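You operate a simulated robot arm through the tools that you are given. There is no shell and no other tool. Be economical: measure what you need, move in short steps, check, and stop when the job is done.

The job below is to be done with a simulated robot arm. You get a single attempt, and the scene is never put back.

Task
Put the white brush from the shelf under the parts table on the job card. Take the nozzle ring from the top of the steel cart and leave it on the top of the parts table. Put one of the waste dough lumps from the top of the steel cart on the small blue tray. Put one of the steel shakers from the top of the flour table on the bottom shelf of the left steel shelving. Put the syrup tin marked "M22" from the low shelf of the right steel shelving on the upper shelf of the left steel shelving. Open the back door of the side cabinet, fetch the yellow dish and set it on the lower shelf of the side cabinet, then shut the door. Any order will do. Set down upright: steel shaker, syrup tin.

The check looks at the end state, three seconds after you hand in, the way a careful person would. Anything else that was tipped, shoved, dropped, spilled or broken makes it a failure.

Robot
A 7-joint arm with a two-finger gripper on a trunk, on a base that drives. Base frame: it is fixed to the floor where the robot stands at the start and does not move with it; the origin is under the middle of the robot, x ahead of it, y to its left, z up. Readings come in mm, degrees, newtons and seconds.
With the tool pointing down near the work surface it reaches from about 240 to 720 mm from the robot's upright axis, wherever it stands. Its first joint turns from -166.0 to 166.0 degrees. Places, roughly: back door of the side cabinet [-2100, 700, 700]; bottom shelf of the left steel shelving [2600, 400, 200]; job card [750, 750, 500]; lower shelf of the side cabinet (19x78 cm) [-1940, 780, 400]; nozzle ring [-250, -1250, 750]; small blue tray (9x10x2 cm) [-400, -1800, 800]; steel shaker [500, -1750, 1000]; syrup tin [2500, -1000, 750]; top of the parts table [600, 300, 900]; upper shelf of the left steel shelving [2600, 400, 1400]; waste dough lump (4x4x3 cm) [-400, -1300, 900]; white brush (7x7x9 cm) [500, 200, 500]; yellow dish (8x8x2 cm) [2700, -1200, 1000]. Payload 2.94 kg.
Tool frame: the origin (TCP) lies between the finger pads and is the grasp point; the fingertips stand 30 mm ahead of it; z points along the fingers, y is the line along which they close. The gripper opens to 138 mm. The gripper's body begins 109 mm behind the TCP.
Orientation is that of the tool frame in the base frame, as [roll, pitch, yaw] about the fixed x, y, z axes, in that order (R = Rz(yaw) Ry(pitch) Rx(roll)). With the fingers straight down and closing along the base's y, the tool's x points along the base's -x, its y along +y and its z along -z.

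Tools
- The arm moves only by the tool drive_tool. Its argument "moves" is a list of rows, each a list of 7 numbers: the closure, from 0 (fully open) to 1 (shut), then the shift along the tool's x, y, z in mm, then the turn, a rotation vector about the tool's x, y, z in degrees. In form: [[jaw, x, y, z, rx, ry, rz], ...]. A call has 1 to 8 rows; each row is the pose to reach, as a shift and turn from the pose commanded when the call began, along the tool's axes at that moment. Each row takes 0.2 s and may step no farther than 50 mm and 8.6 degrees from the row before; otherwise, or with a gripper value out of range, the whole call is refused. Where a pose cannot be reached the arm comes as near as it can. A force on the tool above 40 N (or 10 N above the force at the start of the call, whichever is more), or a blocked arm, ends the call early, and 0.2 s more pass. The fingers move at their own pace and stop on an object; they squeeze with about 25 N. The grip force told is the motor's: it shows also when the fingers shut on nothing. Time passes only in rows, and 0.2 s behind the last, so rows that repeat a pose let the fingers close. The reply holds the time, the measured pose of the TCP, the force on the tool along the base axes, the opening and the grip force, in the units named above and with some noise, with the torque about the TCP (base axes, N m) and any sound that the robot's microphone picked up.
- Cameras (640 x 400 px; columns grow to the right, rows downward): "scene" is now at [-4.9, 117.7, 1362.4]; the picture's right is [-0.23, -0.97, 0.00], its down [-0.73, 0.17, -0.66] and it looks along [0.65, -0.16, -0.75] (base axes); focal length 224 px, centre (320, 200). "wrist" rides on the gripper at [71, 19, -146] in the tool frame; the picture's right is [-0.26, 0.97, 0.00], its down [-0.85, -0.23, -0.48] and it looks along [-0.46, -0.12, 0.88] (tool axes); focal length 280 px, centre (320, 200). There is no depth. A picture from a camera that has moved, and an enlarged one, comes with that camera's place and axes in the base frame and with its lens.
- capture(camera): a new picture of that camera. No time passes.
- lift_body(by): slides the trunk up (or, below 0, down) by that many mm; the arm and the scene camera ride with it, the base frame stays. It gives what a move gives, with no picture.
- base_move(legs): drives the robot by 1 to 6 legs, each [ahead, left, turn to the left] in mm, mm and degrees, along the robot's own axes; the way and the turn of a leg run together, so that a leg with both is an arc; at most 1500 mm and 180 degrees a leg. The arm and the cameras ride along, it lands a little off, and it stops where it bumps. It gives what a move gives.
- head_to(pan, tilt): turns the head with the scene camera to pan (to the left, within 86 degrees either way) and tilt (down, from -29 to 69), counted from straight ahead of the robot. It gives what a move gives.
- inspect(camera, box): a new picture of the part [left, top, right, bottom] of that camera's present view, enlarged. No time passes.
- close_job(): hands the job in; it is judged then, once.

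Go step by step. Nothing tells you exact positions but the pictures and the camera data: compare them with the known pose of the tool, close in by small moves and look again before you grip or let go. The budget is 207 turns and 180 pictures, counting those below and the enlarged ones. Unless the task says otherwise, let go and move clear before handing in.

The tools are called after "Emit:" as a command line: name --pt "numbers of a row" for each row, then --argument value for the rest, lists and objects as JSON in quotes. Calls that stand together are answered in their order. drive_tool: Moves the arm, as the interface text tells. Its arguments: {"type":"object","properties":{"moves":{"type":"array"}},"required":["moves"]} The other tools are called the same way: lift_body (by) slides the trunk up or down; base_move (legs) drives the base; head_to (pan, tilt) turns the head that bears the scene camera; capture (camera) takes a picture; inspect (camera, box) takes an enlarged picture of a part of a camera's view; close_job () hands the job in.

At the start:

```text
clock: 0.0
tool_pos: [280.9, 310.4, 1148.3]
tool_rot: [180.0, -0.1, -180.0]
force: [0.1, 0.4, 0.4]
torque: [0.03, -0.01, -0.03]
gripper_width: 138.0
finger_force: 0.0
trunk travel left (down, up): [-225.0, 229.0]
robot x, y, heading: [-1.0, -0.4, -0.2]
head pan, tilt: [-11.7, 49.4]
```

scene: 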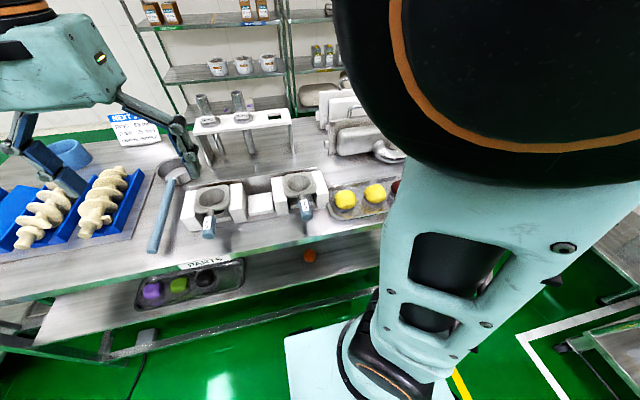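
wrist: 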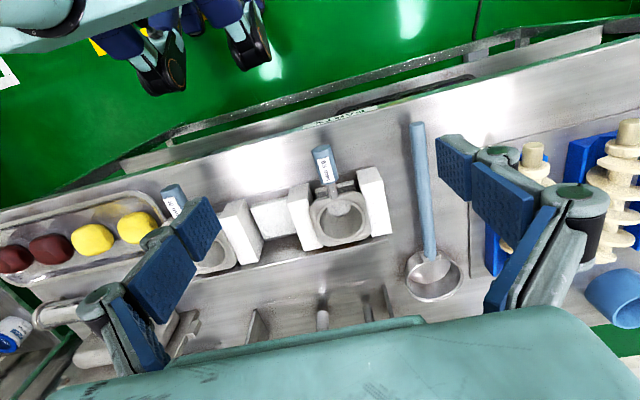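

I see the parts table ahead with its top goods and a lower shelf; I'll look around with the head first to map the scene.

Emit:
head_to --pan 45 --tilt 40

Emit:
capture --camera "scene"

Emit:
head_to --pan -80 --tilt 30

Emit:
capture --camera "scene"

Emit:
head_to --pan 0 --tilt 10

Emit:
capture --camera "scene"

```text
clock: 1.3
tool_pos: [281.2, 310.9, 1147.4]
tool_rot: [-179.8, -0.2, 180.0]
force: [0.0, -0.3, 0.2]
torque: [-0.04, 0.02, 0.05]
gripper_width: 138.0
finger_force: 0.0
trunk travel left (down, up): [-225.0, 229.0]
robot x, y, heading: [-1.5, -0.6, 0.2]
head pan, tilt: [45.0, 40.0]
```

```text
177 pictures are left
camera scene: at [4.3, 134.9, 1375.4], right [-0.01, -1.0, 0.0], down [-0.63, 0.01, -0.77], along [0.77, -0.01, -0.63], focal length 224 px, centre (320, 200)
```

scene: 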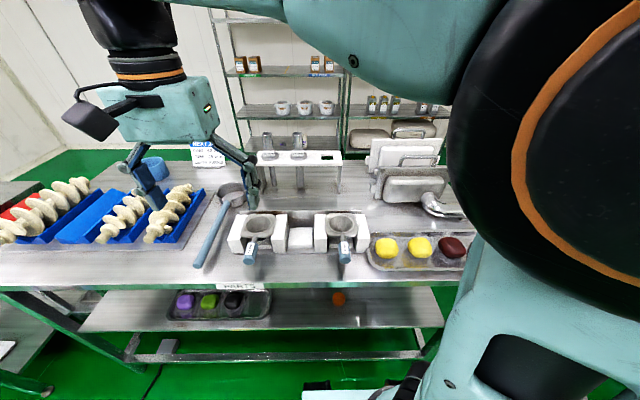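

```text
clock: 3.3
tool_pos: [280.9, 309.7, 1148.9]
tool_rot: [179.9, -0.1, 179.9]
force: [0.6, 0.1, -0.3]
torque: [0.0, 0.01, 0.01]
gripper_width: 137.7
finger_force: 0.1
trunk travel left (down, up): [-225.0, 229.0]
robot x, y, heading: [0.0, 1.7, 0.1]
head pan, tilt: [-80.0, 30.0]
```

```text
176 pictures are left
camera scene: at [-50.0, 51.2, 1389.1], right [-0.94, -0.34, 0.0], down [-0.17, 0.48, -0.86], along [0.3, -0.81, -0.51], focal length 224 px, centre (320, 200)
```

scene: 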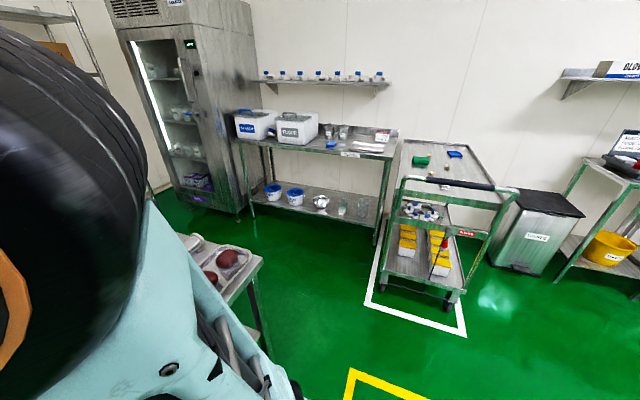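

```text
clock: 4.8
tool_pos: [280.6, 310.3, 1149.9]
tool_rot: [-180.0, 0.0, 180.0]
force: [0.3, -0.2, -0.4]
torque: [-0.03, 0.0, -0.02]
gripper_width: 137.8
finger_force: 0.2
trunk travel left (down, up): [-225.0, 229.0]
robot x, y, heading: [-3.4, -2.1, -0.0]
head pan, tilt: [0.0, 10.0]
```

```text
175 pictures are left
camera scene: at [11.9, 135.9, 1422.2], right [0.0, -1.0, 0.0], down [-0.17, 0.0, -0.98], along [0.98, 0.0, -0.17], focal length 224 px, centre (320, 200)
```

scene: 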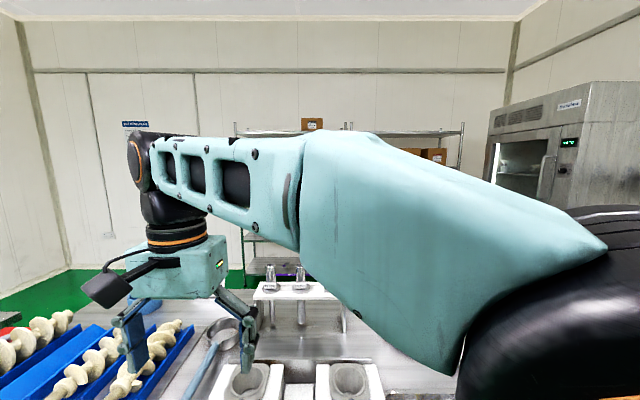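

The head picture at pan 45 seems to have lagged; I'll recheck it and look at the left side and the under-shelf.

Emit:
head_to --pan 50 --tilt 45

Emit:
capture --camera "scene"

```text
clock: 6.0
tool_pos: [281.8, 310.4, 1147.8]
tool_rot: [-179.8, -0.3, 180.0]
force: [1.0, 0.5, 0.3]
torque: [0.03, -0.01, -0.01]
gripper_width: 137.8
finger_force: 0.1
trunk travel left (down, up): [-225.0, 229.0]
robot x, y, heading: [-2.3, -0.5, 0.3]
head pan, tilt: [50.0, 45.0]
```

```text
174 pictures are left
camera scene: at [10.1, 142.9, 1394.4], right [0.08, -1.0, 0.0], down [-0.45, -0.03, -0.89], along [0.89, 0.07, -0.46], focal length 224 px, centre (320, 200)
```

scene: 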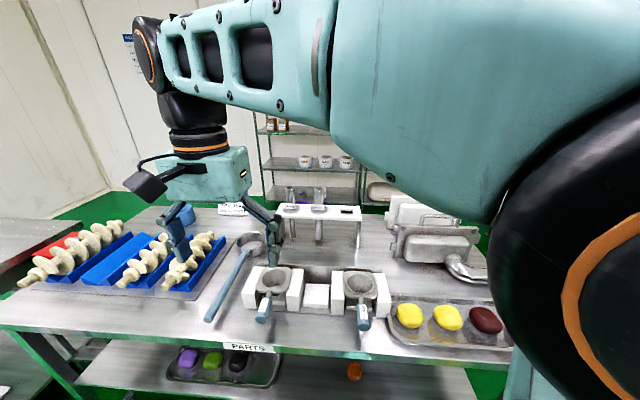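

The head is slow to settle, so I'll repeat the command before each picture.

Emit:
head_to --pan 50 --tilt 45

Emit:
capture --camera "scene"

```text
clock: 6.6
tool_pos: [281.1, 310.8, 1148.4]
tool_rot: [-179.7, -0.2, -179.9]
force: [0.5, -0.2, -0.3]
torque: [0.0, -0.03, -0.01]
gripper_width: 138.0
finger_force: 0.0
trunk travel left (down, up): [-225.0, 229.0]
robot x, y, heading: [-0.3, -0.8, -0.4]
head pan, tilt: [50.0, 45.0]
```

```text
173 pictures are left
camera scene: at [10.0, 142.8, 1393.8], right [0.07, -1.0, 0.0], down [-0.46, -0.03, -0.89], along [0.88, 0.07, -0.46], focal length 224 px, centre (320, 200)
```

scene: 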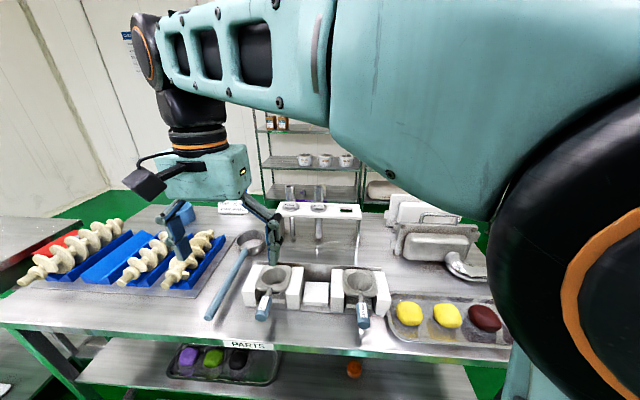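

The arm seems to block the head from panning left. I'll back off from the table to get a view under it.

Emit:
base_move --legs '[[-450, 0, 0]]'

Emit:
head_to --pan 0 --tilt 40

Emit:
capture --camera "scene"

Emit:
capture --camera "wrist"

```text
clock: 9.4
tool_pos: [-180.0, 310.9, 1148.1]
tool_rot: [-179.8, -0.2, -179.8]
force: [-0.2, 0.4, 0.5]
torque: [-0.03, 0.01, -0.04]
gripper_width: 137.9
finger_force: 0.1
trunk travel left (down, up): [-225.0, 229.0]
robot x, y, heading: [-458.0, -2.2, 0.4]
head pan, tilt: [50.0, 45.0]
```

```text
clock: 10.6
tool_pos: [-180.2, 310.7, 1147.4]
tool_rot: [-179.9, -0.2, -179.8]
force: [0.7, 0.5, 0.9]
torque: [0.02, 0.01, 0.0]
gripper_width: 138.1
finger_force: 0.1
trunk travel left (down, up): [-225.0, 229.0]
robot x, y, heading: [-462.0, 0.7, 0.1]
head pan, tilt: [0.0, 40.0]
```

```text
172 pictures are left
camera scene: at [-455.0, 134.7, 1377.5], right [0.0, -1.0, 0.0], down [-0.62, 0.0, -0.79], along [0.79, 0.0, -0.62], focal length 224 px, centre (320, 200)
```

scene: 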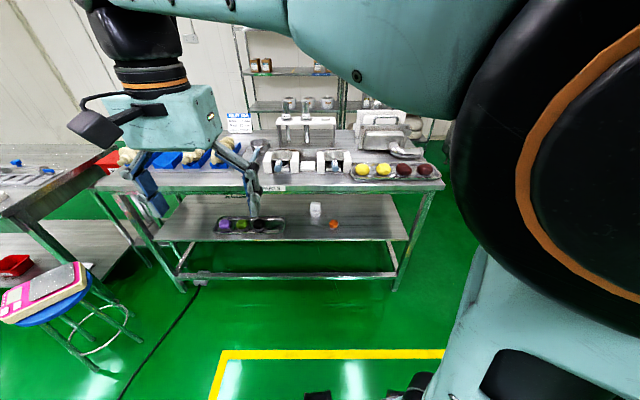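

```text
171 pictures are left
camera wrist: at [-250.6, 330.9, 1294.9], right [0.26, 0.97, 0.0], down [0.85, -0.23, 0.47], along [0.46, -0.13, -0.88], focal length 280 px, centre (320, 200)
```

wrist: 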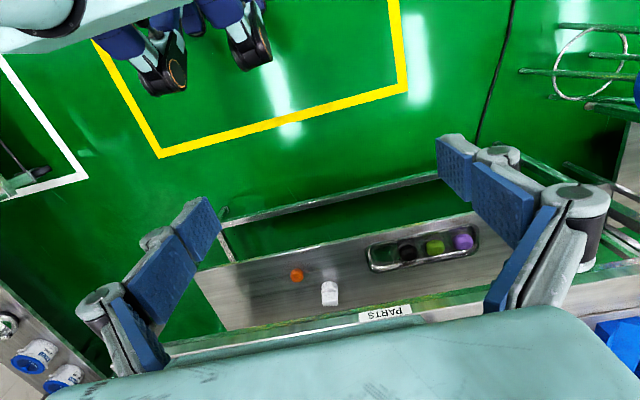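

The brush (white) stands on the under-shelf near (555,160). I'll lower the trunk to look under the table for the job card.

Emit:
lift_body --by -220

Emit:
head_to --pan 0 --tilt 28

Emit:
capture --camera "scene"

Emit:
inspect --camera "scene" --box '[100, 130, 420, 330]'

```text
clock: 12.9
tool_pos: [-178.2, 311.4, 928.1]
tool_rot: [-179.7, -0.2, -179.8]
force: [0.3, 0.6, -0.2]
torque: [0.04, -0.03, 0.0]
gripper_width: 138.2
finger_force: 0.1
trunk travel left (down, up): [-5.0, 449.0]
robot x, y, heading: [-463.2, 2.6, 0.4]
head pan, tilt: [0.0, 40.0]
```

```text
clock: 13.6
tool_pos: [-179.5, 311.0, 927.3]
tool_rot: [-179.8, -0.2, -179.9]
force: [-0.5, 0.1, 0.4]
torque: [-0.02, -0.01, -0.01]
gripper_width: 137.9
finger_force: 0.0
trunk travel left (down, up): [-5.0, 449.0]
robot x, y, heading: [-456.7, -0.6, 0.1]
head pan, tilt: [0.0, 28.0]
```

```text
170 pictures are left
camera scene: at [-450.1, 135.3, 1172.9], right [0.0, -1.0, 0.0], down [-0.47, 0.0, -0.88], along [0.88, 0.0, -0.47], focal length 224 px, centre (320, 200)
```

scene: 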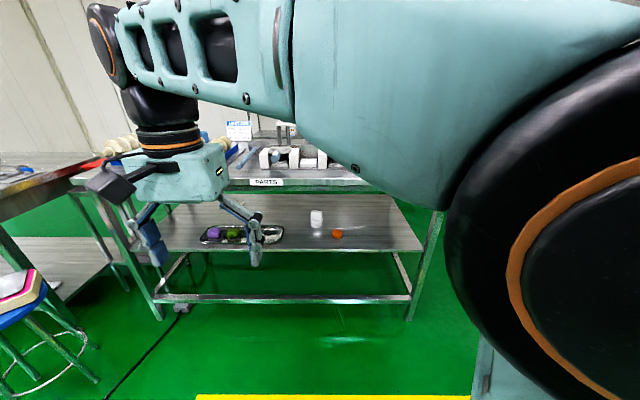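

```text
2.00 times, centred on (260, 230) of scene
camera zoom: at [-450.1, 135.3, 1172.9], right [0.0, -1.0, 0.0], down [-0.47, 0.0, -0.88], along [0.88, 0.0, -0.47], focal length 448 px, centre (440, 140)
```

zoom: 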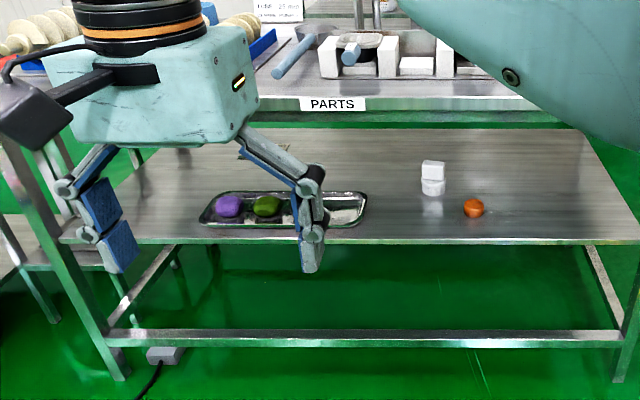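

The shelf is at z≈475, its front edge x≈345, the brush near (540,158), and a flat card near (800,680) at the back of the same shelf. I'll pitch the tool 45° forward and lower it in free space first.

Emit:
drive_tool --pt "0 0 0 45 0 -5.7 0" --pt "0 0 0 90 0 -11.4 0" --pt "0 0 0 135 0 -17.1 0" --pt "0 0 0 180 0 -22.8 0" --pt "0 0 0 225 0 -28.5 0" --pt "0 0 0 270 0 -34.2 0" --pt "0 0 0 315 0 -39.9 0" --pt "0 0 0 360 0 -45 0"

Emit:
capture --camera "wrist"

Emit:
capture --camera "scene"

```text
clock: 15.4
tool_pos: [-179.7, 311.6, 567.5]
tool_rot: [-179.8, 44.9, -179.6]
force: [0.3, 0.0, 0.1]
torque: [0.03, 0.04, 0.03]
gripper_width: 137.8
finger_force: 0.0
trunk travel left (down, up): [-5.0, 449.0]
robot x, y, heading: [-459.9, 0.6, 0.3]
head pan, tilt: [0.0, 28.0]
```

```text
168 pictures are left
camera wrist: at [-333.1, 330.4, 621.7], right [0.18, 0.97, 0.18], down [0.27, -0.23, 0.94], along [0.95, -0.12, -0.3], focal length 280 px, centre (320, 200)
```

wrist: 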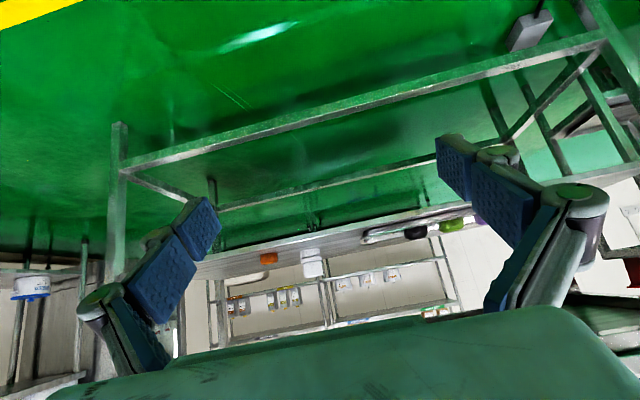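

```text
167 pictures are left
camera scene: at [-450.2, 135.0, 1173.1], right [0.0, -1.0, 0.0], down [-0.47, 0.0, -0.88], along [0.88, 0.0, -0.47], focal length 224 px, centre (320, 200)
```

scene: 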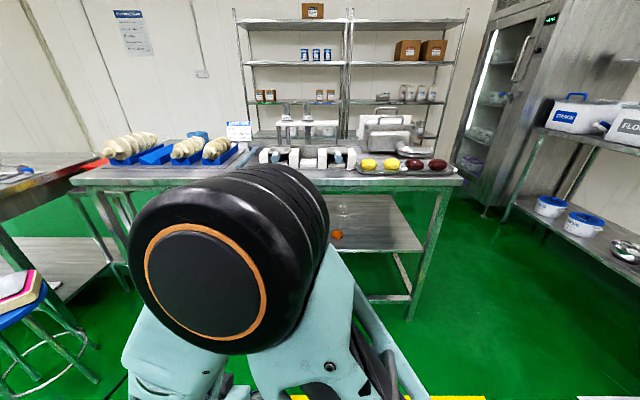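

The elbow sits ahead of the head at z≈1000. I'll flatten the tool to about 25° below horizontal, extend it forward at z≈550 and align with the brush's y, still short of the shelf.

Emit:
drive_tool --pt "0 -30.75 -19.1 33.75 0 -2.5 0" --pt "0 -61.5 -38.25 67.5 0 -5 0" --pt "0 -92.25 -57.4 101.25 0 -7.5 0" --pt "0 -123 -76.5 135 0 -10 0" --pt "0 -153.75 -95.6 168.75 0 -12.5 0" --pt "0 -184.5 -114.75 202.5 0 -15 0" --pt "0 -215.25 -133.9 236.25 0 -17.5 0" --pt "0 -246 -153 270 0 -20 0"

Emit:
capture --camera "wrist"

Emit:
capture --camera "scene"

```text
clock: 17.2
tool_pos: [186.7, 154.9, 549.6]
tool_rot: [-179.5, 64.9, -179.5]
force: [-0.2, 0.7, -0.3]
torque: [-0.05, 0.01, -0.05]
gripper_width: 137.8
finger_force: 0.0
trunk travel left (down, up): [-5.0, 449.0]
robot x, y, heading: [-458.4, 1.0, 0.3]
head pan, tilt: [0.0, 28.0]
```

```text
166 pictures are left
camera wrist: at [24.2, 174.4, 548.7], right [0.11, 0.97, 0.23], down [-0.07, -0.23, 0.97], along [0.99, -0.12, 0.04], focal length 280 px, centre (320, 200)
```

wrist: 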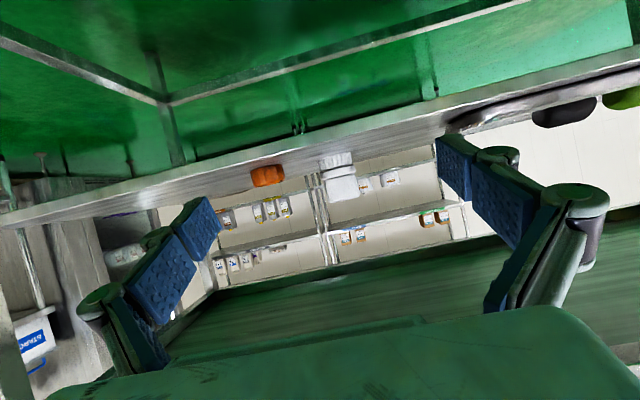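

```text
165 pictures are left
camera scene: at [-450.4, 135.5, 1173.0], right [0.0, -1.0, 0.0], down [-0.47, 0.0, -0.88], along [0.88, 0.0, -0.47], focal length 224 px, centre (320, 200)
```

scene: 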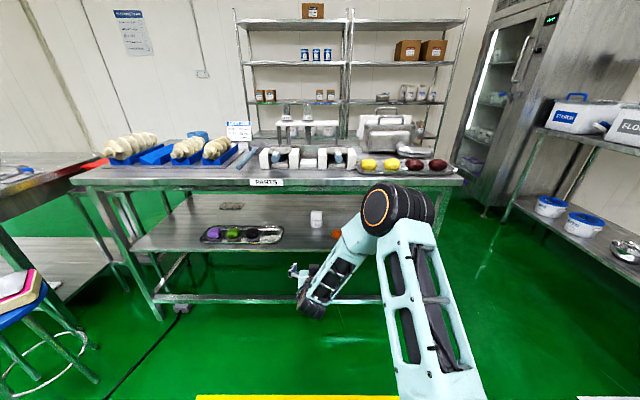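

Clear view now: the arm is at (187,155,550), aligned with the brush. I'll stretch the arm ahead some 190 mm so the elbow stays back, then check.

Emit:
drive_tool --pt "0 -20 0 43 0 0 0" --pt "0 -40 0 86 0 0 0" --pt "0 -60 0 129 0 0 0" --pt "0 -80 0 172 0 0 0"

Emit:
capture --camera "scene"

```text
clock: 18.2
tool_pos: [372.3, 156.4, 550.2]
tool_rot: [-179.6, 64.8, -179.4]
force: [-0.5, 0.3, 0.4]
torque: [0.01, 0.03, 0.03]
gripper_width: 137.6
finger_force: 0.0
trunk travel left (down, up): [-5.0, 449.0]
robot x, y, heading: [-459.6, 0.5, 0.3]
head pan, tilt: [0.0, 28.0]
```

```text
164 pictures are left
camera scene: at [-450.3, 135.4, 1173.0], right [0.0, -1.0, 0.0], down [-0.47, 0.0, -0.88], along [0.88, 0.0, -0.47], focal length 224 px, centre (320, 200)
```

scene: 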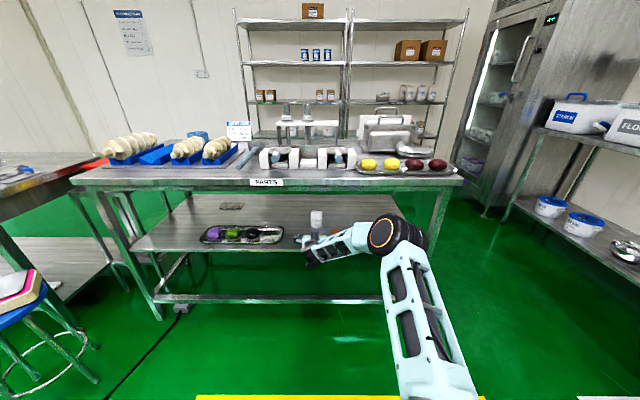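

The elbow stays low and back. An orange piece stands at about (458,52), so I'll narrow the jaws to ~100 mm and then drive the base ahead ~100 mm and look.

Emit:
drive_tool --pt "0.27 0 0 0 0 0 0" --pt "0.27 0 0 0 0 0 0"

Emit:
base_move --legs '[[70, 0, 0]]'

Emit:
capture --camera "wrist"

Emit:
inspect --camera "scene" --box '[220, 150, 460, 300]'

```text
clock: 18.8
tool_pos: [372.4, 156.6, 550.3]
tool_rot: [-179.4, 64.8, -179.4]
force: [0.9, -0.2, 0.1]
torque: [-0.02, -0.02, 0.01]
gripper_width: 100.6
finger_force: 0.0
trunk travel left (down, up): [-5.0, 449.0]
robot x, y, heading: [-461.0, 1.4, 0.0]
head pan, tilt: [0.0, 28.0]
```

```text
clock: 19.9
tool_pos: [442.9, 155.6, 550.5]
tool_rot: [-179.5, 64.7, -179.5]
force: [0.5, 0.3, 0.0]
torque: [-0.02, -0.05, 0.03]
gripper_width: 101.0
finger_force: 0.1
trunk travel left (down, up): [-5.0, 449.0]
robot x, y, heading: [-389.8, -2.3, 0.1]
head pan, tilt: [0.0, 28.0]
```

```text
163 pictures are left
camera wrist: at [280.3, 174.9, 548.8], right [0.11, 0.97, 0.23], down [-0.07, -0.23, 0.97], along [0.99, -0.12, 0.04], focal length 280 px, centre (320, 200)
```

wrist: 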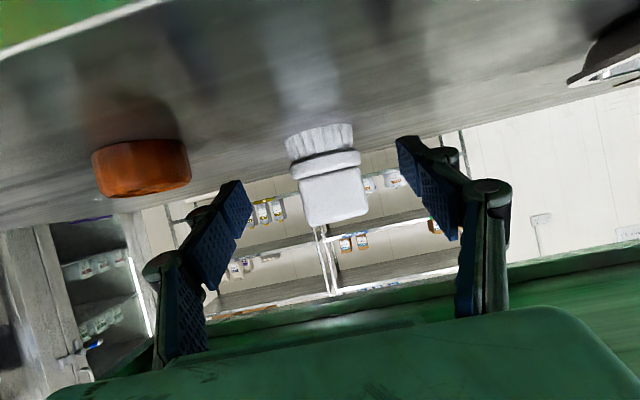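

```text
2.67 times, centred on (340, 225) of scene
camera zoom: at [-379.9, 135.5, 1173.0], right [0.0, -1.0, 0.0], down [-0.47, 0.0, -0.88], along [0.88, 0.0, -0.47], focal length 598 px, centre (267, 133)
```

zoom: 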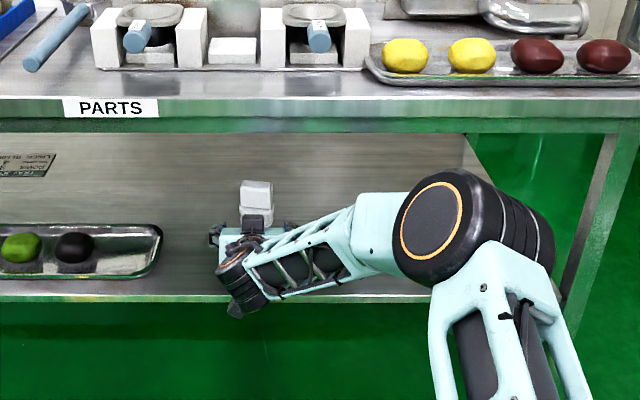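

The brush stands at y≈158 with its handle block up to z≈580. I'll move the base 60 mm and the arm the rest, then close on the handle.

Emit:
base_move --legs '[[60, 0, 0]]'

Emit:
drive_tool --pt "0.27 -20 2 22 0 0 0"

Emit:
capture --camera "wrist"

```text
clock: 20.8
tool_pos: [502.7, 154.8, 550.4]
tool_rot: [-179.5, 64.8, -179.6]
force: [-0.5, -0.2, 1.3]
torque: [-0.05, 0.01, -0.03]
gripper_width: 101.0
finger_force: 0.0
trunk travel left (down, up): [-5.0, 449.0]
robot x, y, heading: [-328.4, -4.9, -0.2]
head pan, tilt: [0.0, 28.0]
```

```text
clock: 21.2
tool_pos: [530.6, 154.8, 559.6]
tool_rot: [-179.6, 64.9, -179.7]
force: [0.2, 0.3, 0.1]
torque: [-0.01, 0.02, -0.02]
gripper_width: 100.7
finger_force: 0.0
trunk travel left (down, up): [-5.0, 449.0]
robot x, y, heading: [-329.7, -1.5, 0.1]
head pan, tilt: [0.0, 28.0]
```

```text
161 pictures are left
camera wrist: at [368.8, 175.4, 557.4], right [0.11, 0.97, 0.23], down [-0.07, -0.23, 0.97], along [0.99, -0.13, 0.04], focal length 280 px, centre (320, 200)
```

wrist: 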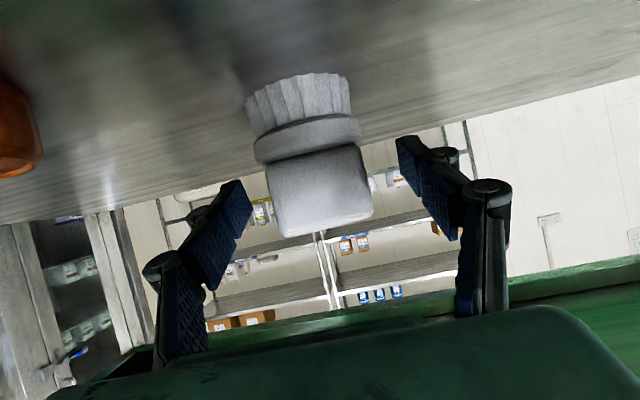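

The handle lies between the pads (front face x≈513, y≈155); closing now.

Emit:
drive_tool --pt "0.27 -3 0 6 0 0 0" --pt "0.8 -3 0 6 0 0 0" --pt "0.8 -3 0 6 0 0 0" --pt "0.8 -3 0 6 0 0 0" --pt "0.8 -3 0 6 0 0 0"

Emit:
drive_tool --pt "0.8 -36 0 -17 0 0 0"

Emit:
capture --camera "wrist"

```text
clock: 22.4
tool_pos: [538.1, 155.9, 557.8]
tool_rot: [-179.5, 64.8, -179.5]
force: [0.4, 0.1, 0.6]
torque: [-0.01, 0.0, -0.06]
gripper_width: 56.9
finger_force: 25.1
trunk travel left (down, up): [-5.0, 449.0]
robot x, y, heading: [-329.9, -1.1, -0.0]
head pan, tilt: [0.0, 28.0]
```

```text
clock: 22.8
tool_pos: [538.2, 156.3, 597.4]
tool_rot: [-179.5, 64.6, -179.5]
force: [-0.1, 0.4, -3.0]
torque: [0.02, -0.06, -0.01]
gripper_width: 56.6
finger_force: 25.0
trunk travel left (down, up): [-5.0, 449.0]
robot x, y, heading: [-328.7, -0.6, 0.1]
head pan, tilt: [0.0, 28.0]
```

```text
160 pictures are left
camera wrist: at [376.0, 176.2, 596.5], right [0.11, 0.97, 0.23], down [-0.07, -0.23, 0.97], along [0.99, -0.12, 0.04], focal length 280 px, centre (320, 200)
```

wrist: 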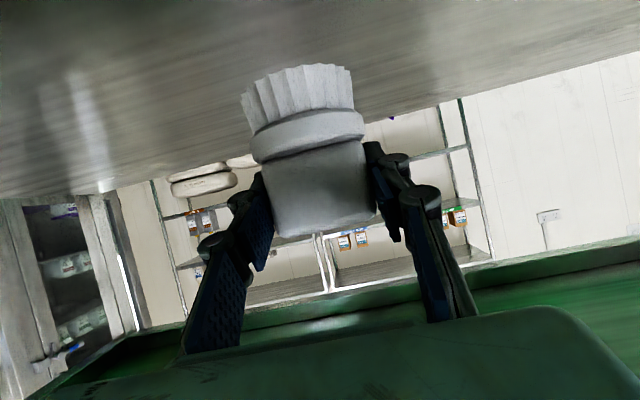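

The brush is held (56.6 mm, lifted 40 mm). The job card is near (757,688), close to the table's back, so I'll back out, retract the arm, and go round behind the table.

Emit:
base_move --legs '[[-400, 0, 0]]'

Emit:
drive_tool --pt "0.8 -10 0 -48 0 0 0" --pt "0.8 -20 0 -96 0 0 0" --pt "0.8 -30 0 -144 0 0 0" --pt "0.8 -40 0 -192 0 0 0" --pt "0.8 -50 0 -240 0 0 0" --pt "0.8 -60 0 -288 0 0 0" --pt "0.8 -70 0 -336 0 0 0" --pt "0.8 -80 0 -384 0 0 0"

Emit:
lift_body --by 225

Emit:
head_to --pan -40 --tilt 45

Emit:
capture --camera "scene"

```text
clock: 25.3
tool_pos: [135.7, 151.6, 598.0]
tool_rot: [-179.4, 64.8, 180.0]
force: [-0.5, 0.3, -1.8]
torque: [0.03, 0.0, -0.01]
gripper_width: 56.7
finger_force: 24.9
trunk travel left (down, up): [-5.0, 449.0]
robot x, y, heading: [-735.0, 2.9, -0.4]
head pan, tilt: [0.0, 28.0]
```

```text
clock: 27.1
tool_pos: [-175.8, 151.6, 829.0]
tool_rot: [179.8, 64.2, 179.3]
force: [1.4, 0.7, -2.3]
torque: [0.01, -0.01, 0.05]
gripper_width: 56.7
finger_force: 25.4
trunk travel left (down, up): [-5.0, 449.0]
robot x, y, heading: [-731.6, 2.9, -0.5]
head pan, tilt: [0.0, 28.0]
```

```text
clock: 29.5
tool_pos: [-177.4, 153.9, 1057.5]
tool_rot: [-179.7, 64.6, 179.9]
force: [0.8, -0.6, -1.3]
torque: [0.0, 0.03, 0.0]
gripper_width: 56.6
finger_force: 24.8
trunk travel left (down, up): [-230.0, 224.0]
robot x, y, heading: [-736.0, 1.7, -0.4]
head pan, tilt: [0.0, 28.0]
```

```text
clock: 30.6
tool_pos: [-176.1, 154.4, 1059.8]
tool_rot: [-179.5, 64.8, -180.0]
force: [0.3, 0.2, -1.8]
torque: [-0.02, -0.04, -0.01]
gripper_width: 56.5
finger_force: 25.1
trunk travel left (down, up): [-230.0, 224.0]
robot x, y, heading: [-736.6, -0.5, -0.3]
head pan, tilt: [-40.0, 45.0]
```

```text
159 pictures are left
camera scene: at [-751.7, 84.9, 1372.2], right [-0.65, -0.76, 0.0], down [-0.54, 0.46, -0.71], along [0.54, -0.46, -0.71], focal length 224 px, centre (320, 200)
```

scene: 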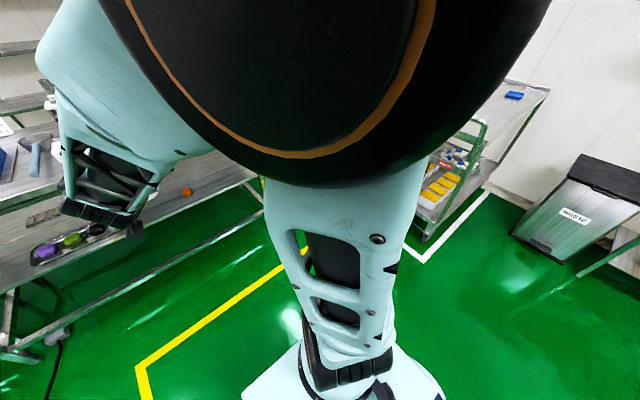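

I'll drive ahead to x≈-300 and strafe right to y≈-600 so I can view the gap between the parts table and the cart.

Emit:
base_move --legs '[[436, 0, 0], [0, -600, 0]]'

Emit:
head_to --pan -20 --tilt 50

Emit:
capture --camera "scene"

Emit:
capture --camera "wrist"

```text
clock: 38.5
tool_pos: [243.8, -451.7, 1060.1]
tool_rot: [-179.5, 64.8, 179.6]
force: [1.2, 0.8, -1.8]
torque: [0.01, 0.02, -0.03]
gripper_width: 56.4
finger_force: 25.6
trunk travel left (down, up): [-230.0, 224.0]
robot x, y, heading: [-312.2, -600.5, -0.7]
head pan, tilt: [-40.0, 45.0]
```

```text
clock: 39.4
tool_pos: [243.7, -452.6, 1059.1]
tool_rot: [-179.6, 64.7, 179.5]
force: [0.6, 0.4, -1.9]
torque: [-0.04, 0.02, 0.04]
gripper_width: 56.7
finger_force: 24.8
trunk travel left (down, up): [-230.0, 224.0]
robot x, y, heading: [-315.6, -603.8, -0.7]
head pan, tilt: [-20.0, 50.0]
```

```text
158 pictures are left
camera scene: at [-320.7, -494.4, 1366.7], right [-0.39, -0.92, 0.0], down [-0.7, 0.29, -0.66], along [0.61, -0.25, -0.75], focal length 224 px, centre (320, 200)
```

scene: 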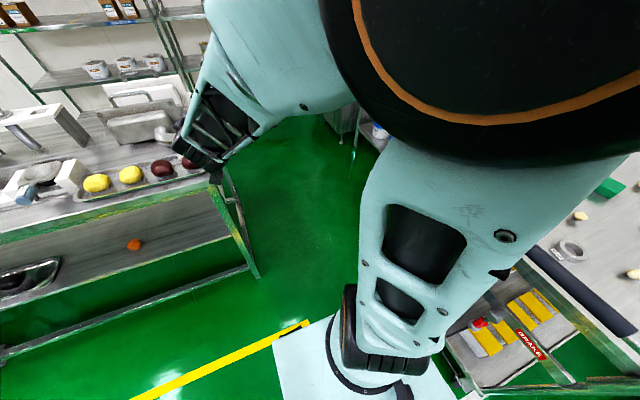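

```text
157 pictures are left
camera wrist: at [82.8, -430.7, 1056.9], right [0.13, 0.96, 0.23], down [-0.07, -0.23, 0.97], along [0.99, -0.14, 0.04], focal length 280 px, centre (320, 200)
```

wrist: 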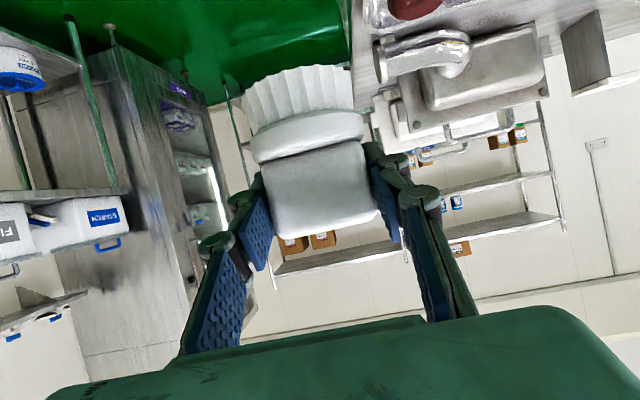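

The gap between table (y≈-385) and cart (y≈-1000) fits at y≈-700; base half-width is about 250. I'll go through and turn left 90° beyond the table, then look.

Emit:
base_move --legs '[[0, -97, 0.7], [1000, 0, 0], [960, 0, 0], [0, 0, 90]]'

Emit:
head_to --pan 0 --tilt 45

Emit:
capture --camera "scene"

Emit:
capture --camera "wrist"

```text
clock: 54.1
tool_pos: [1502.9, -152.0, 1060.0]
tool_rot: [-179.4, 64.9, -90.7]
force: [0.1, -0.1, -1.7]
torque: [0.01, -0.05, 0.01]
gripper_width: 56.7
finger_force: 24.9
trunk travel left (down, up): [-230.0, 224.0]
robot x, y, heading: [1650.2, -708.3, 89.1]
head pan, tilt: [-20.0, 50.0]
```

```text
clock: 54.9
tool_pos: [1503.9, -151.9, 1056.7]
tool_rot: [-179.7, 64.5, -90.9]
force: [-0.4, -0.5, -0.8]
torque: [-0.02, 0.03, -0.02]
gripper_width: 56.6
finger_force: 24.7
trunk travel left (down, up): [-230.0, 224.0]
robot x, y, heading: [1649.5, -710.3, 89.0]
head pan, tilt: [0.0, 45.0]
```

```text
156 pictures are left
camera scene: at [1530.5, -705.7, 1374.0], right [0.98, -0.21, 0.0], down [-0.14, -0.68, -0.72], along [0.15, 0.71, -0.69], focal length 224 px, centre (320, 200)
```

scene: 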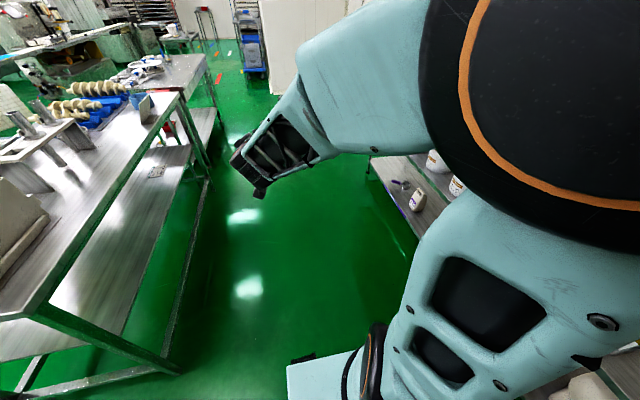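

```text
155 pictures are left
camera wrist: at [1481.6, -312.4, 1055.9], right [-0.96, 0.13, 0.24], down [0.23, -0.07, 0.97], along [0.14, 0.99, 0.04], focal length 280 px, centre (320, 200)
```

wrist: 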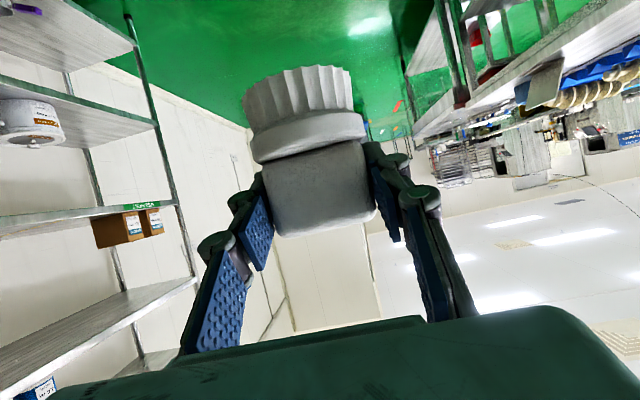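

The card shows on the shelf close to the back edge near (730,697). I'll turn to face the table from behind and line up.

Emit:
base_move --legs '[[0, 0, 91], [0, -1000, 0], [0, -550, 0]]'

Emit:
lift_body --by -225

Emit:
head_to --pan 0 --tilt 30

Emit:
capture --camera "scene"

Emit:
capture --camera "wrist"

```text
clock: 72.8
tool_pos: [1097.1, 688.4, 1056.3]
tool_rot: [-179.8, 64.5, 0.1]
force: [0.2, 0.0, -1.8]
torque: [-0.01, -0.04, 0.04]
gripper_width: 56.6
finger_force: 25.1
trunk travel left (down, up): [-230.0, 224.0]
robot x, y, heading: [1650.7, 842.7, 180.1]
head pan, tilt: [0.0, 45.0]
```

```text
clock: 75.2
tool_pos: [1096.9, 688.3, 829.4]
tool_rot: [179.9, 64.2, -0.2]
force: [0.1, 0.0, -1.1]
torque: [-0.01, 0.01, -0.01]
gripper_width: 56.7
finger_force: 25.5
trunk travel left (down, up): [-5.0, 449.0]
robot x, y, heading: [1653.4, 843.3, 180.0]
head pan, tilt: [0.0, 45.0]
```

```text
clock: 76.0
tool_pos: [1098.1, 687.9, 831.9]
tool_rot: [-179.9, 64.5, 0.1]
force: [-0.5, 0.4, -2.3]
torque: [-0.01, 0.0, 0.03]
gripper_width: 56.6
finger_force: 24.5
trunk travel left (down, up): [-5.0, 449.0]
robot x, y, heading: [1653.1, 845.2, 179.9]
head pan, tilt: [0.0, 30.0]
```

```text
154 pictures are left
camera scene: at [1641.8, 715.1, 1168.9], right [0.05, 1.0, 0.0], down [0.51, -0.03, -0.86], along [-0.86, 0.05, -0.51], focal length 224 px, centre (320, 200)
```

scene: 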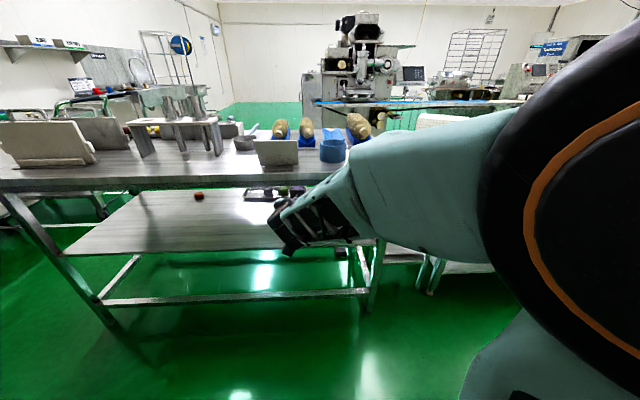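

```text
153 pictures are left
camera wrist: at [1259.3, 668.6, 831.1], right [-0.11, -0.97, 0.24], down [0.06, 0.23, 0.97], along [-0.99, 0.13, 0.04], focal length 280 px, centre (320, 200)
```

wrist: 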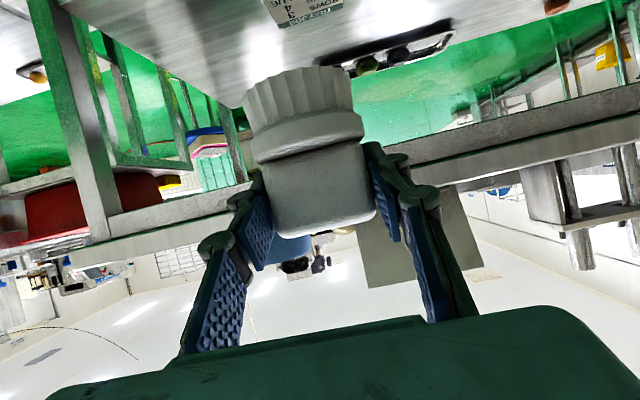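

The card's centre is near (730,678). I'll lower the arm outside the table and then reach in over the shelf.

Emit:
drive_tool --pt "0.8 34 0 33.5 0 0 0" --pt "0.8 68 0 67 0 0 0" --pt "0.8 102 0 100.5 0 0 0" --pt "0.8 136 0 134 0 0 0" --pt "0.8 170 0 167.5 0 0 0"

Emit:
capture --camera "scene"

Emit:
capture --camera "wrist"

```text
clock: 77.2
tool_pos: [1017.3, 685.7, 605.9]
tool_rot: [-179.9, 64.5, 0.0]
force: [0.2, 1.5, -1.1]
torque: [0.02, -0.07, 0.01]
gripper_width: 56.9
finger_force: 25.2
trunk travel left (down, up): [-5.0, 449.0]
robot x, y, heading: [1654.7, 845.1, 180.1]
head pan, tilt: [0.0, 30.0]
```

```text
152 pictures are left
camera scene: at [1641.8, 710.3, 1169.9], right [0.0, 1.0, 0.0], down [0.5, 0.0, -0.87], along [-0.87, 0.0, -0.5], focal length 224 px, centre (320, 200)
```

scene: 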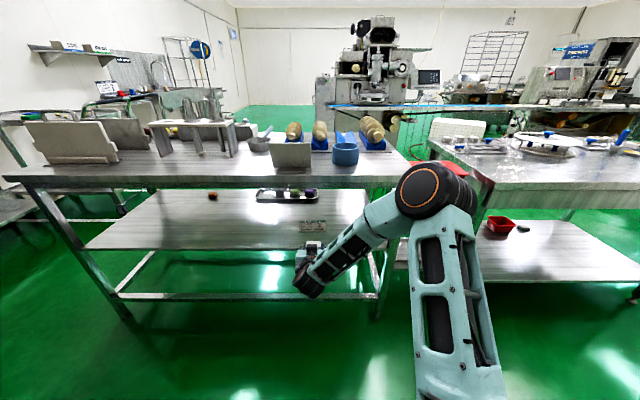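

```text
151 pictures are left
camera wrist: at [1179.4, 666.6, 604.4], right [-0.11, -0.97, 0.24], down [0.07, 0.23, 0.97], along [-0.99, 0.13, 0.04], focal length 280 px, centre (320, 200)
```

wrist: 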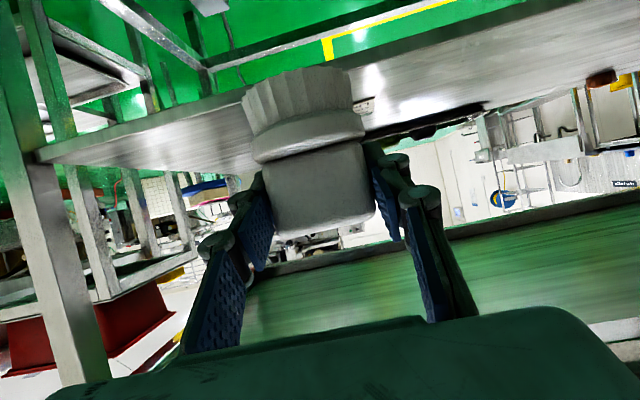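

The card's centre reads (723,680) and the arm's y matches; reaching in.

Emit:
drive_tool --pt "0.8 -19.4 0 41.7 0 0 0" --pt "0.8 -38.8 0 83.4 0 0 0" --pt "0.8 -58.2 0 125 0 0 0" --pt "0.8 -77.6 0 166.8 0 0 0" --pt "0.8 -95 4 206 0 0 0"

Emit:
base_move --legs '[[62, 0, 0]]'

Emit:
inspect --camera "scene" --box '[230, 170, 390, 270]'

Emit:
capture --camera "wrist"

```text
clock: 78.4
tool_pos: [792.3, 683.4, 600.9]
tool_rot: [-179.9, 64.5, 0.1]
force: [0.1, -0.8, -1.3]
torque: [-0.04, -0.01, 0.0]
gripper_width: 56.6
finger_force: 24.8
trunk travel left (down, up): [-5.0, 449.0]
robot x, y, heading: [1649.5, 843.1, 180.2]
head pan, tilt: [0.0, 30.0]
```

```text
clock: 79.3
tool_pos: [731.3, 683.8, 600.4]
tool_rot: [-179.9, 64.4, -0.1]
force: [0.4, -1.0, -0.2]
torque: [0.01, 0.03, -0.02]
gripper_width: 56.8
finger_force: 24.8
trunk travel left (down, up): [-5.0, 449.0]
robot x, y, heading: [1593.5, 843.3, 180.2]
head pan, tilt: [0.0, 30.0]
```

```text
4.00 times, centred on (310, 220) of scene
camera zoom: at [1580.3, 710.3, 1169.8], right [0.0, 1.0, 0.0], down [0.5, 0.0, -0.87], along [-0.87, 0.0, -0.5], focal length 897 px, centre (360, 120)
```

zoom: 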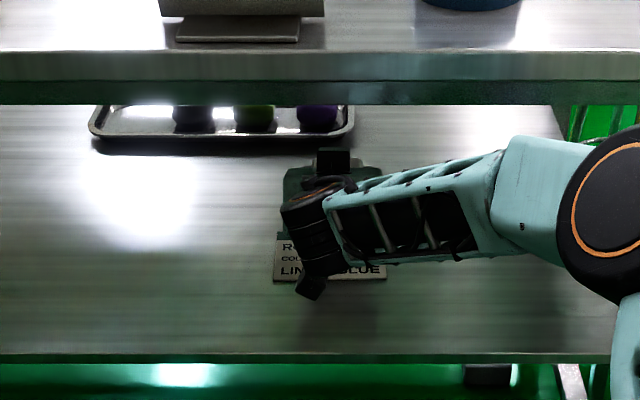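

```text
149 pictures are left
camera wrist: at [893.3, 664.8, 600.8], right [-0.11, -0.97, 0.24], down [0.06, 0.23, 0.97], along [-0.99, 0.13, 0.03], focal length 280 px, centre (320, 200)
```

wrist: 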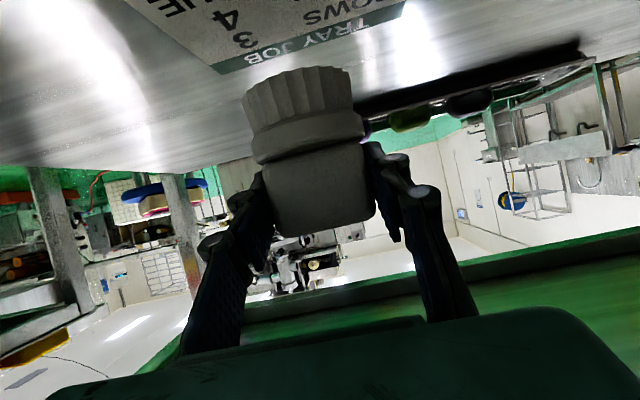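

The brush is over the card (card x 677–770, y 605–749). Lowering to contact height.

Emit:
drive_tool --pt "0.8 17 4 8 0 0 0" --pt "0.8 32 6 15 0 0 0"

Emit:
drive_tool --pt "0.8 3.6 0 1.7 0 0 0" --pt "0.8 5 0 2.3 0 0 0"

Emit:
capture --camera "wrist"

```text
clock: 79.9
tool_pos: [729.8, 677.3, 565.3]
tool_rot: [179.9, 64.6, 0.0]
force: [0.3, 0.0, -1.3]
torque: [0.03, -0.05, -0.01]
gripper_width: 57.0
finger_force: 25.1
trunk travel left (down, up): [-5.0, 449.0]
robot x, y, heading: [1588.1, 841.6, 179.9]
head pan, tilt: [0.0, 30.0]
```

```text
clock: 80.5
tool_pos: [730.0, 677.5, 562.3]
tool_rot: [-180.0, 64.7, 0.1]
force: [0.0, -1.1, 4.3]
torque: [-0.12, 0.02, -0.02]
gripper_width: 56.9
finger_force: 25.0
trunk travel left (down, up): [-5.0, 449.0]
robot x, y, heading: [1591.0, 843.7, -180.0]
head pan, tilt: [0.0, 30.0]
```

```text
148 pictures are left
camera wrist: at [892.3, 658.5, 561.1], right [-0.11, -0.97, 0.24], down [0.07, 0.23, 0.97], along [-0.99, 0.12, 0.04], focal length 280 px, centre (320, 200)
```

wrist: 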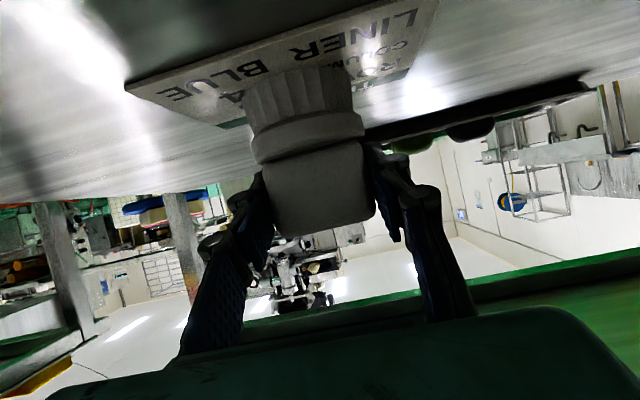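

Contact made on the card. Releasing and withdrawing.

Emit:
drive_tool --pt "0.3 0 0 0 0 0 0" --pt "0.3 0 0 0 0 0 0" --pt "0.3 0 0 0 0 0 0" --pt "0.3 20 0 -43 0 0 0" --pt "0.3 32 0 -86 0 0 0" --pt "0.3 43 0 -129 0 0 0" --pt "0.3 53 0 -172 0 0 0"

Emit:
capture --camera "wrist"

```text
clock: 82.1
tool_pos: [911.8, 677.6, 585.5]
tool_rot: [-179.9, 64.4, 0.0]
force: [-0.1, 0.2, 0.2]
torque: [0.02, 0.02, 0.01]
gripper_width: 96.8
finger_force: 0.1
trunk travel left (down, up): [-5.0, 449.0]
robot x, y, heading: [1591.7, 848.5, 180.2]
head pan, tilt: [0.0, 30.0]
```

```text
147 pictures are left
camera wrist: at [1073.7, 658.5, 585.5], right [-0.11, -0.97, 0.24], down [0.06, 0.23, 0.97], along [-0.99, 0.13, 0.03], focal length 280 px, centre (320, 200)
```

wrist: 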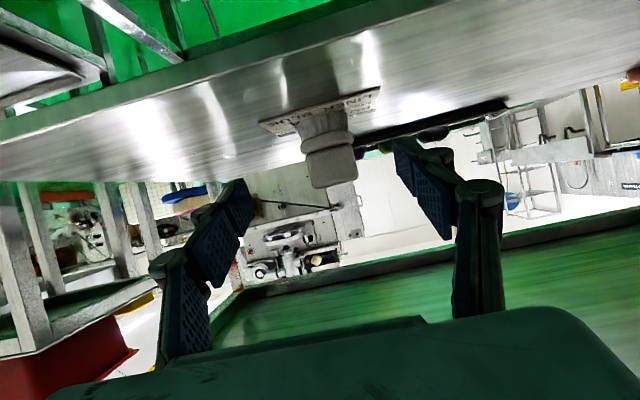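

The brush stands on the card. I'll retract and head to the right shelving for the M22 tin.

Emit:
drive_tool --pt "0.3 -18.4 0 -44.9 0 0 0" --pt "0.3 -36.8 0 -89.8 0 0 0" --pt "0.3 -55.2 0 -134.7 0 0 0" --pt "0.3 -73.6 0 -179.6 0 0 0" --pt "0.3 -92 0 -224.5 0 0 0" --pt "0.3 -110.4 0 -269.4 0 0 0" --pt "0.3 -129 0 -314 0 0 0"

Emit:
base_move --legs '[[-80, 0, 0], [0, 1000, 0], [0, 750, 0], [0, 0, 180]]'

Emit:
head_to --pan 0 --tilt 25

Emit:
capture --camera "scene"

Emit:
capture --camera "wrist"

```text
clock: 83.8
tool_pos: [1141.9, 676.9, 707.3]
tool_rot: [171.3, 44.6, -7.5]
force: [-0.5, -0.3, -0.4]
torque: [0.03, 0.03, 0.02]
gripper_width: 96.2
finger_force: 0.1
trunk travel left (down, up): [-5.0, 449.0]
robot x, y, heading: [1589.7, 844.8, 179.9]
head pan, tilt: [0.0, 30.0]
stopped in row 7: the arm was blocked; the commanded pose is now the measured one
```

```text
clock: 107.5
tool_pos: [2115.5, -714.0, 707.2]
tool_rot: [171.2, 44.5, 174.9]
force: [0.0, 0.6, -0.2]
torque: [0.0, 0.02, -0.01]
gripper_width: 96.6
finger_force: 0.0
trunk travel left (down, up): [-5.0, 449.0]
robot x, y, heading: [1673.3, -901.0, 1.9]
head pan, tilt: [0.0, 30.0]
```

```text
clock: 108.2
tool_pos: [2113.6, -713.6, 704.7]
tool_rot: [171.0, 44.1, 174.9]
force: [-0.3, -0.7, -0.3]
torque: [-0.04, 0.04, -0.01]
gripper_width: 96.6
finger_force: 0.0
trunk travel left (down, up): [-5.0, 449.0]
robot x, y, heading: [1670.9, -902.2, 2.1]
head pan, tilt: [0.0, 25.0]
```

```text
146 pictures are left
camera scene: at [1677.4, -776.7, 1174.3], right [-0.09, -1.0, 0.0], down [-0.46, 0.04, -0.89], along [0.89, -0.08, -0.46], focal length 224 px, centre (320, 200)
```

scene: 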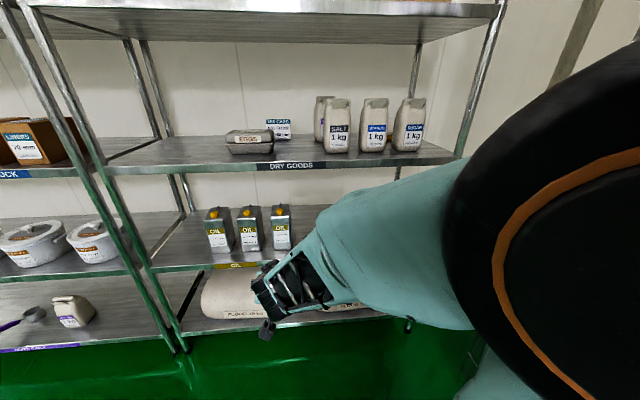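

```text
145 pictures are left
camera wrist: at [1962.4, -703.9, 760.8], right [0.17, 0.94, 0.29], down [0.28, -0.33, 0.9], along [0.94, -0.07, -0.32], focal length 280 px, centre (320, 200)
```

wrist: 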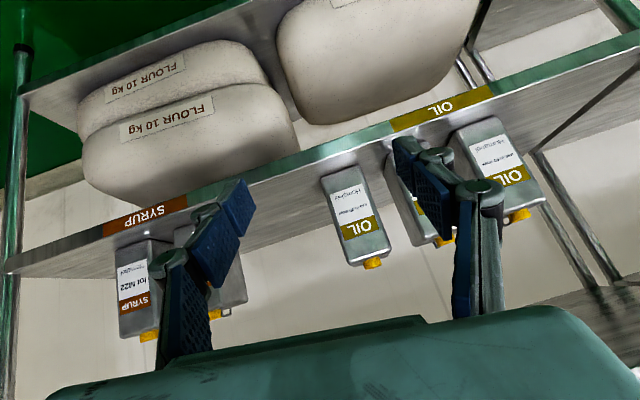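

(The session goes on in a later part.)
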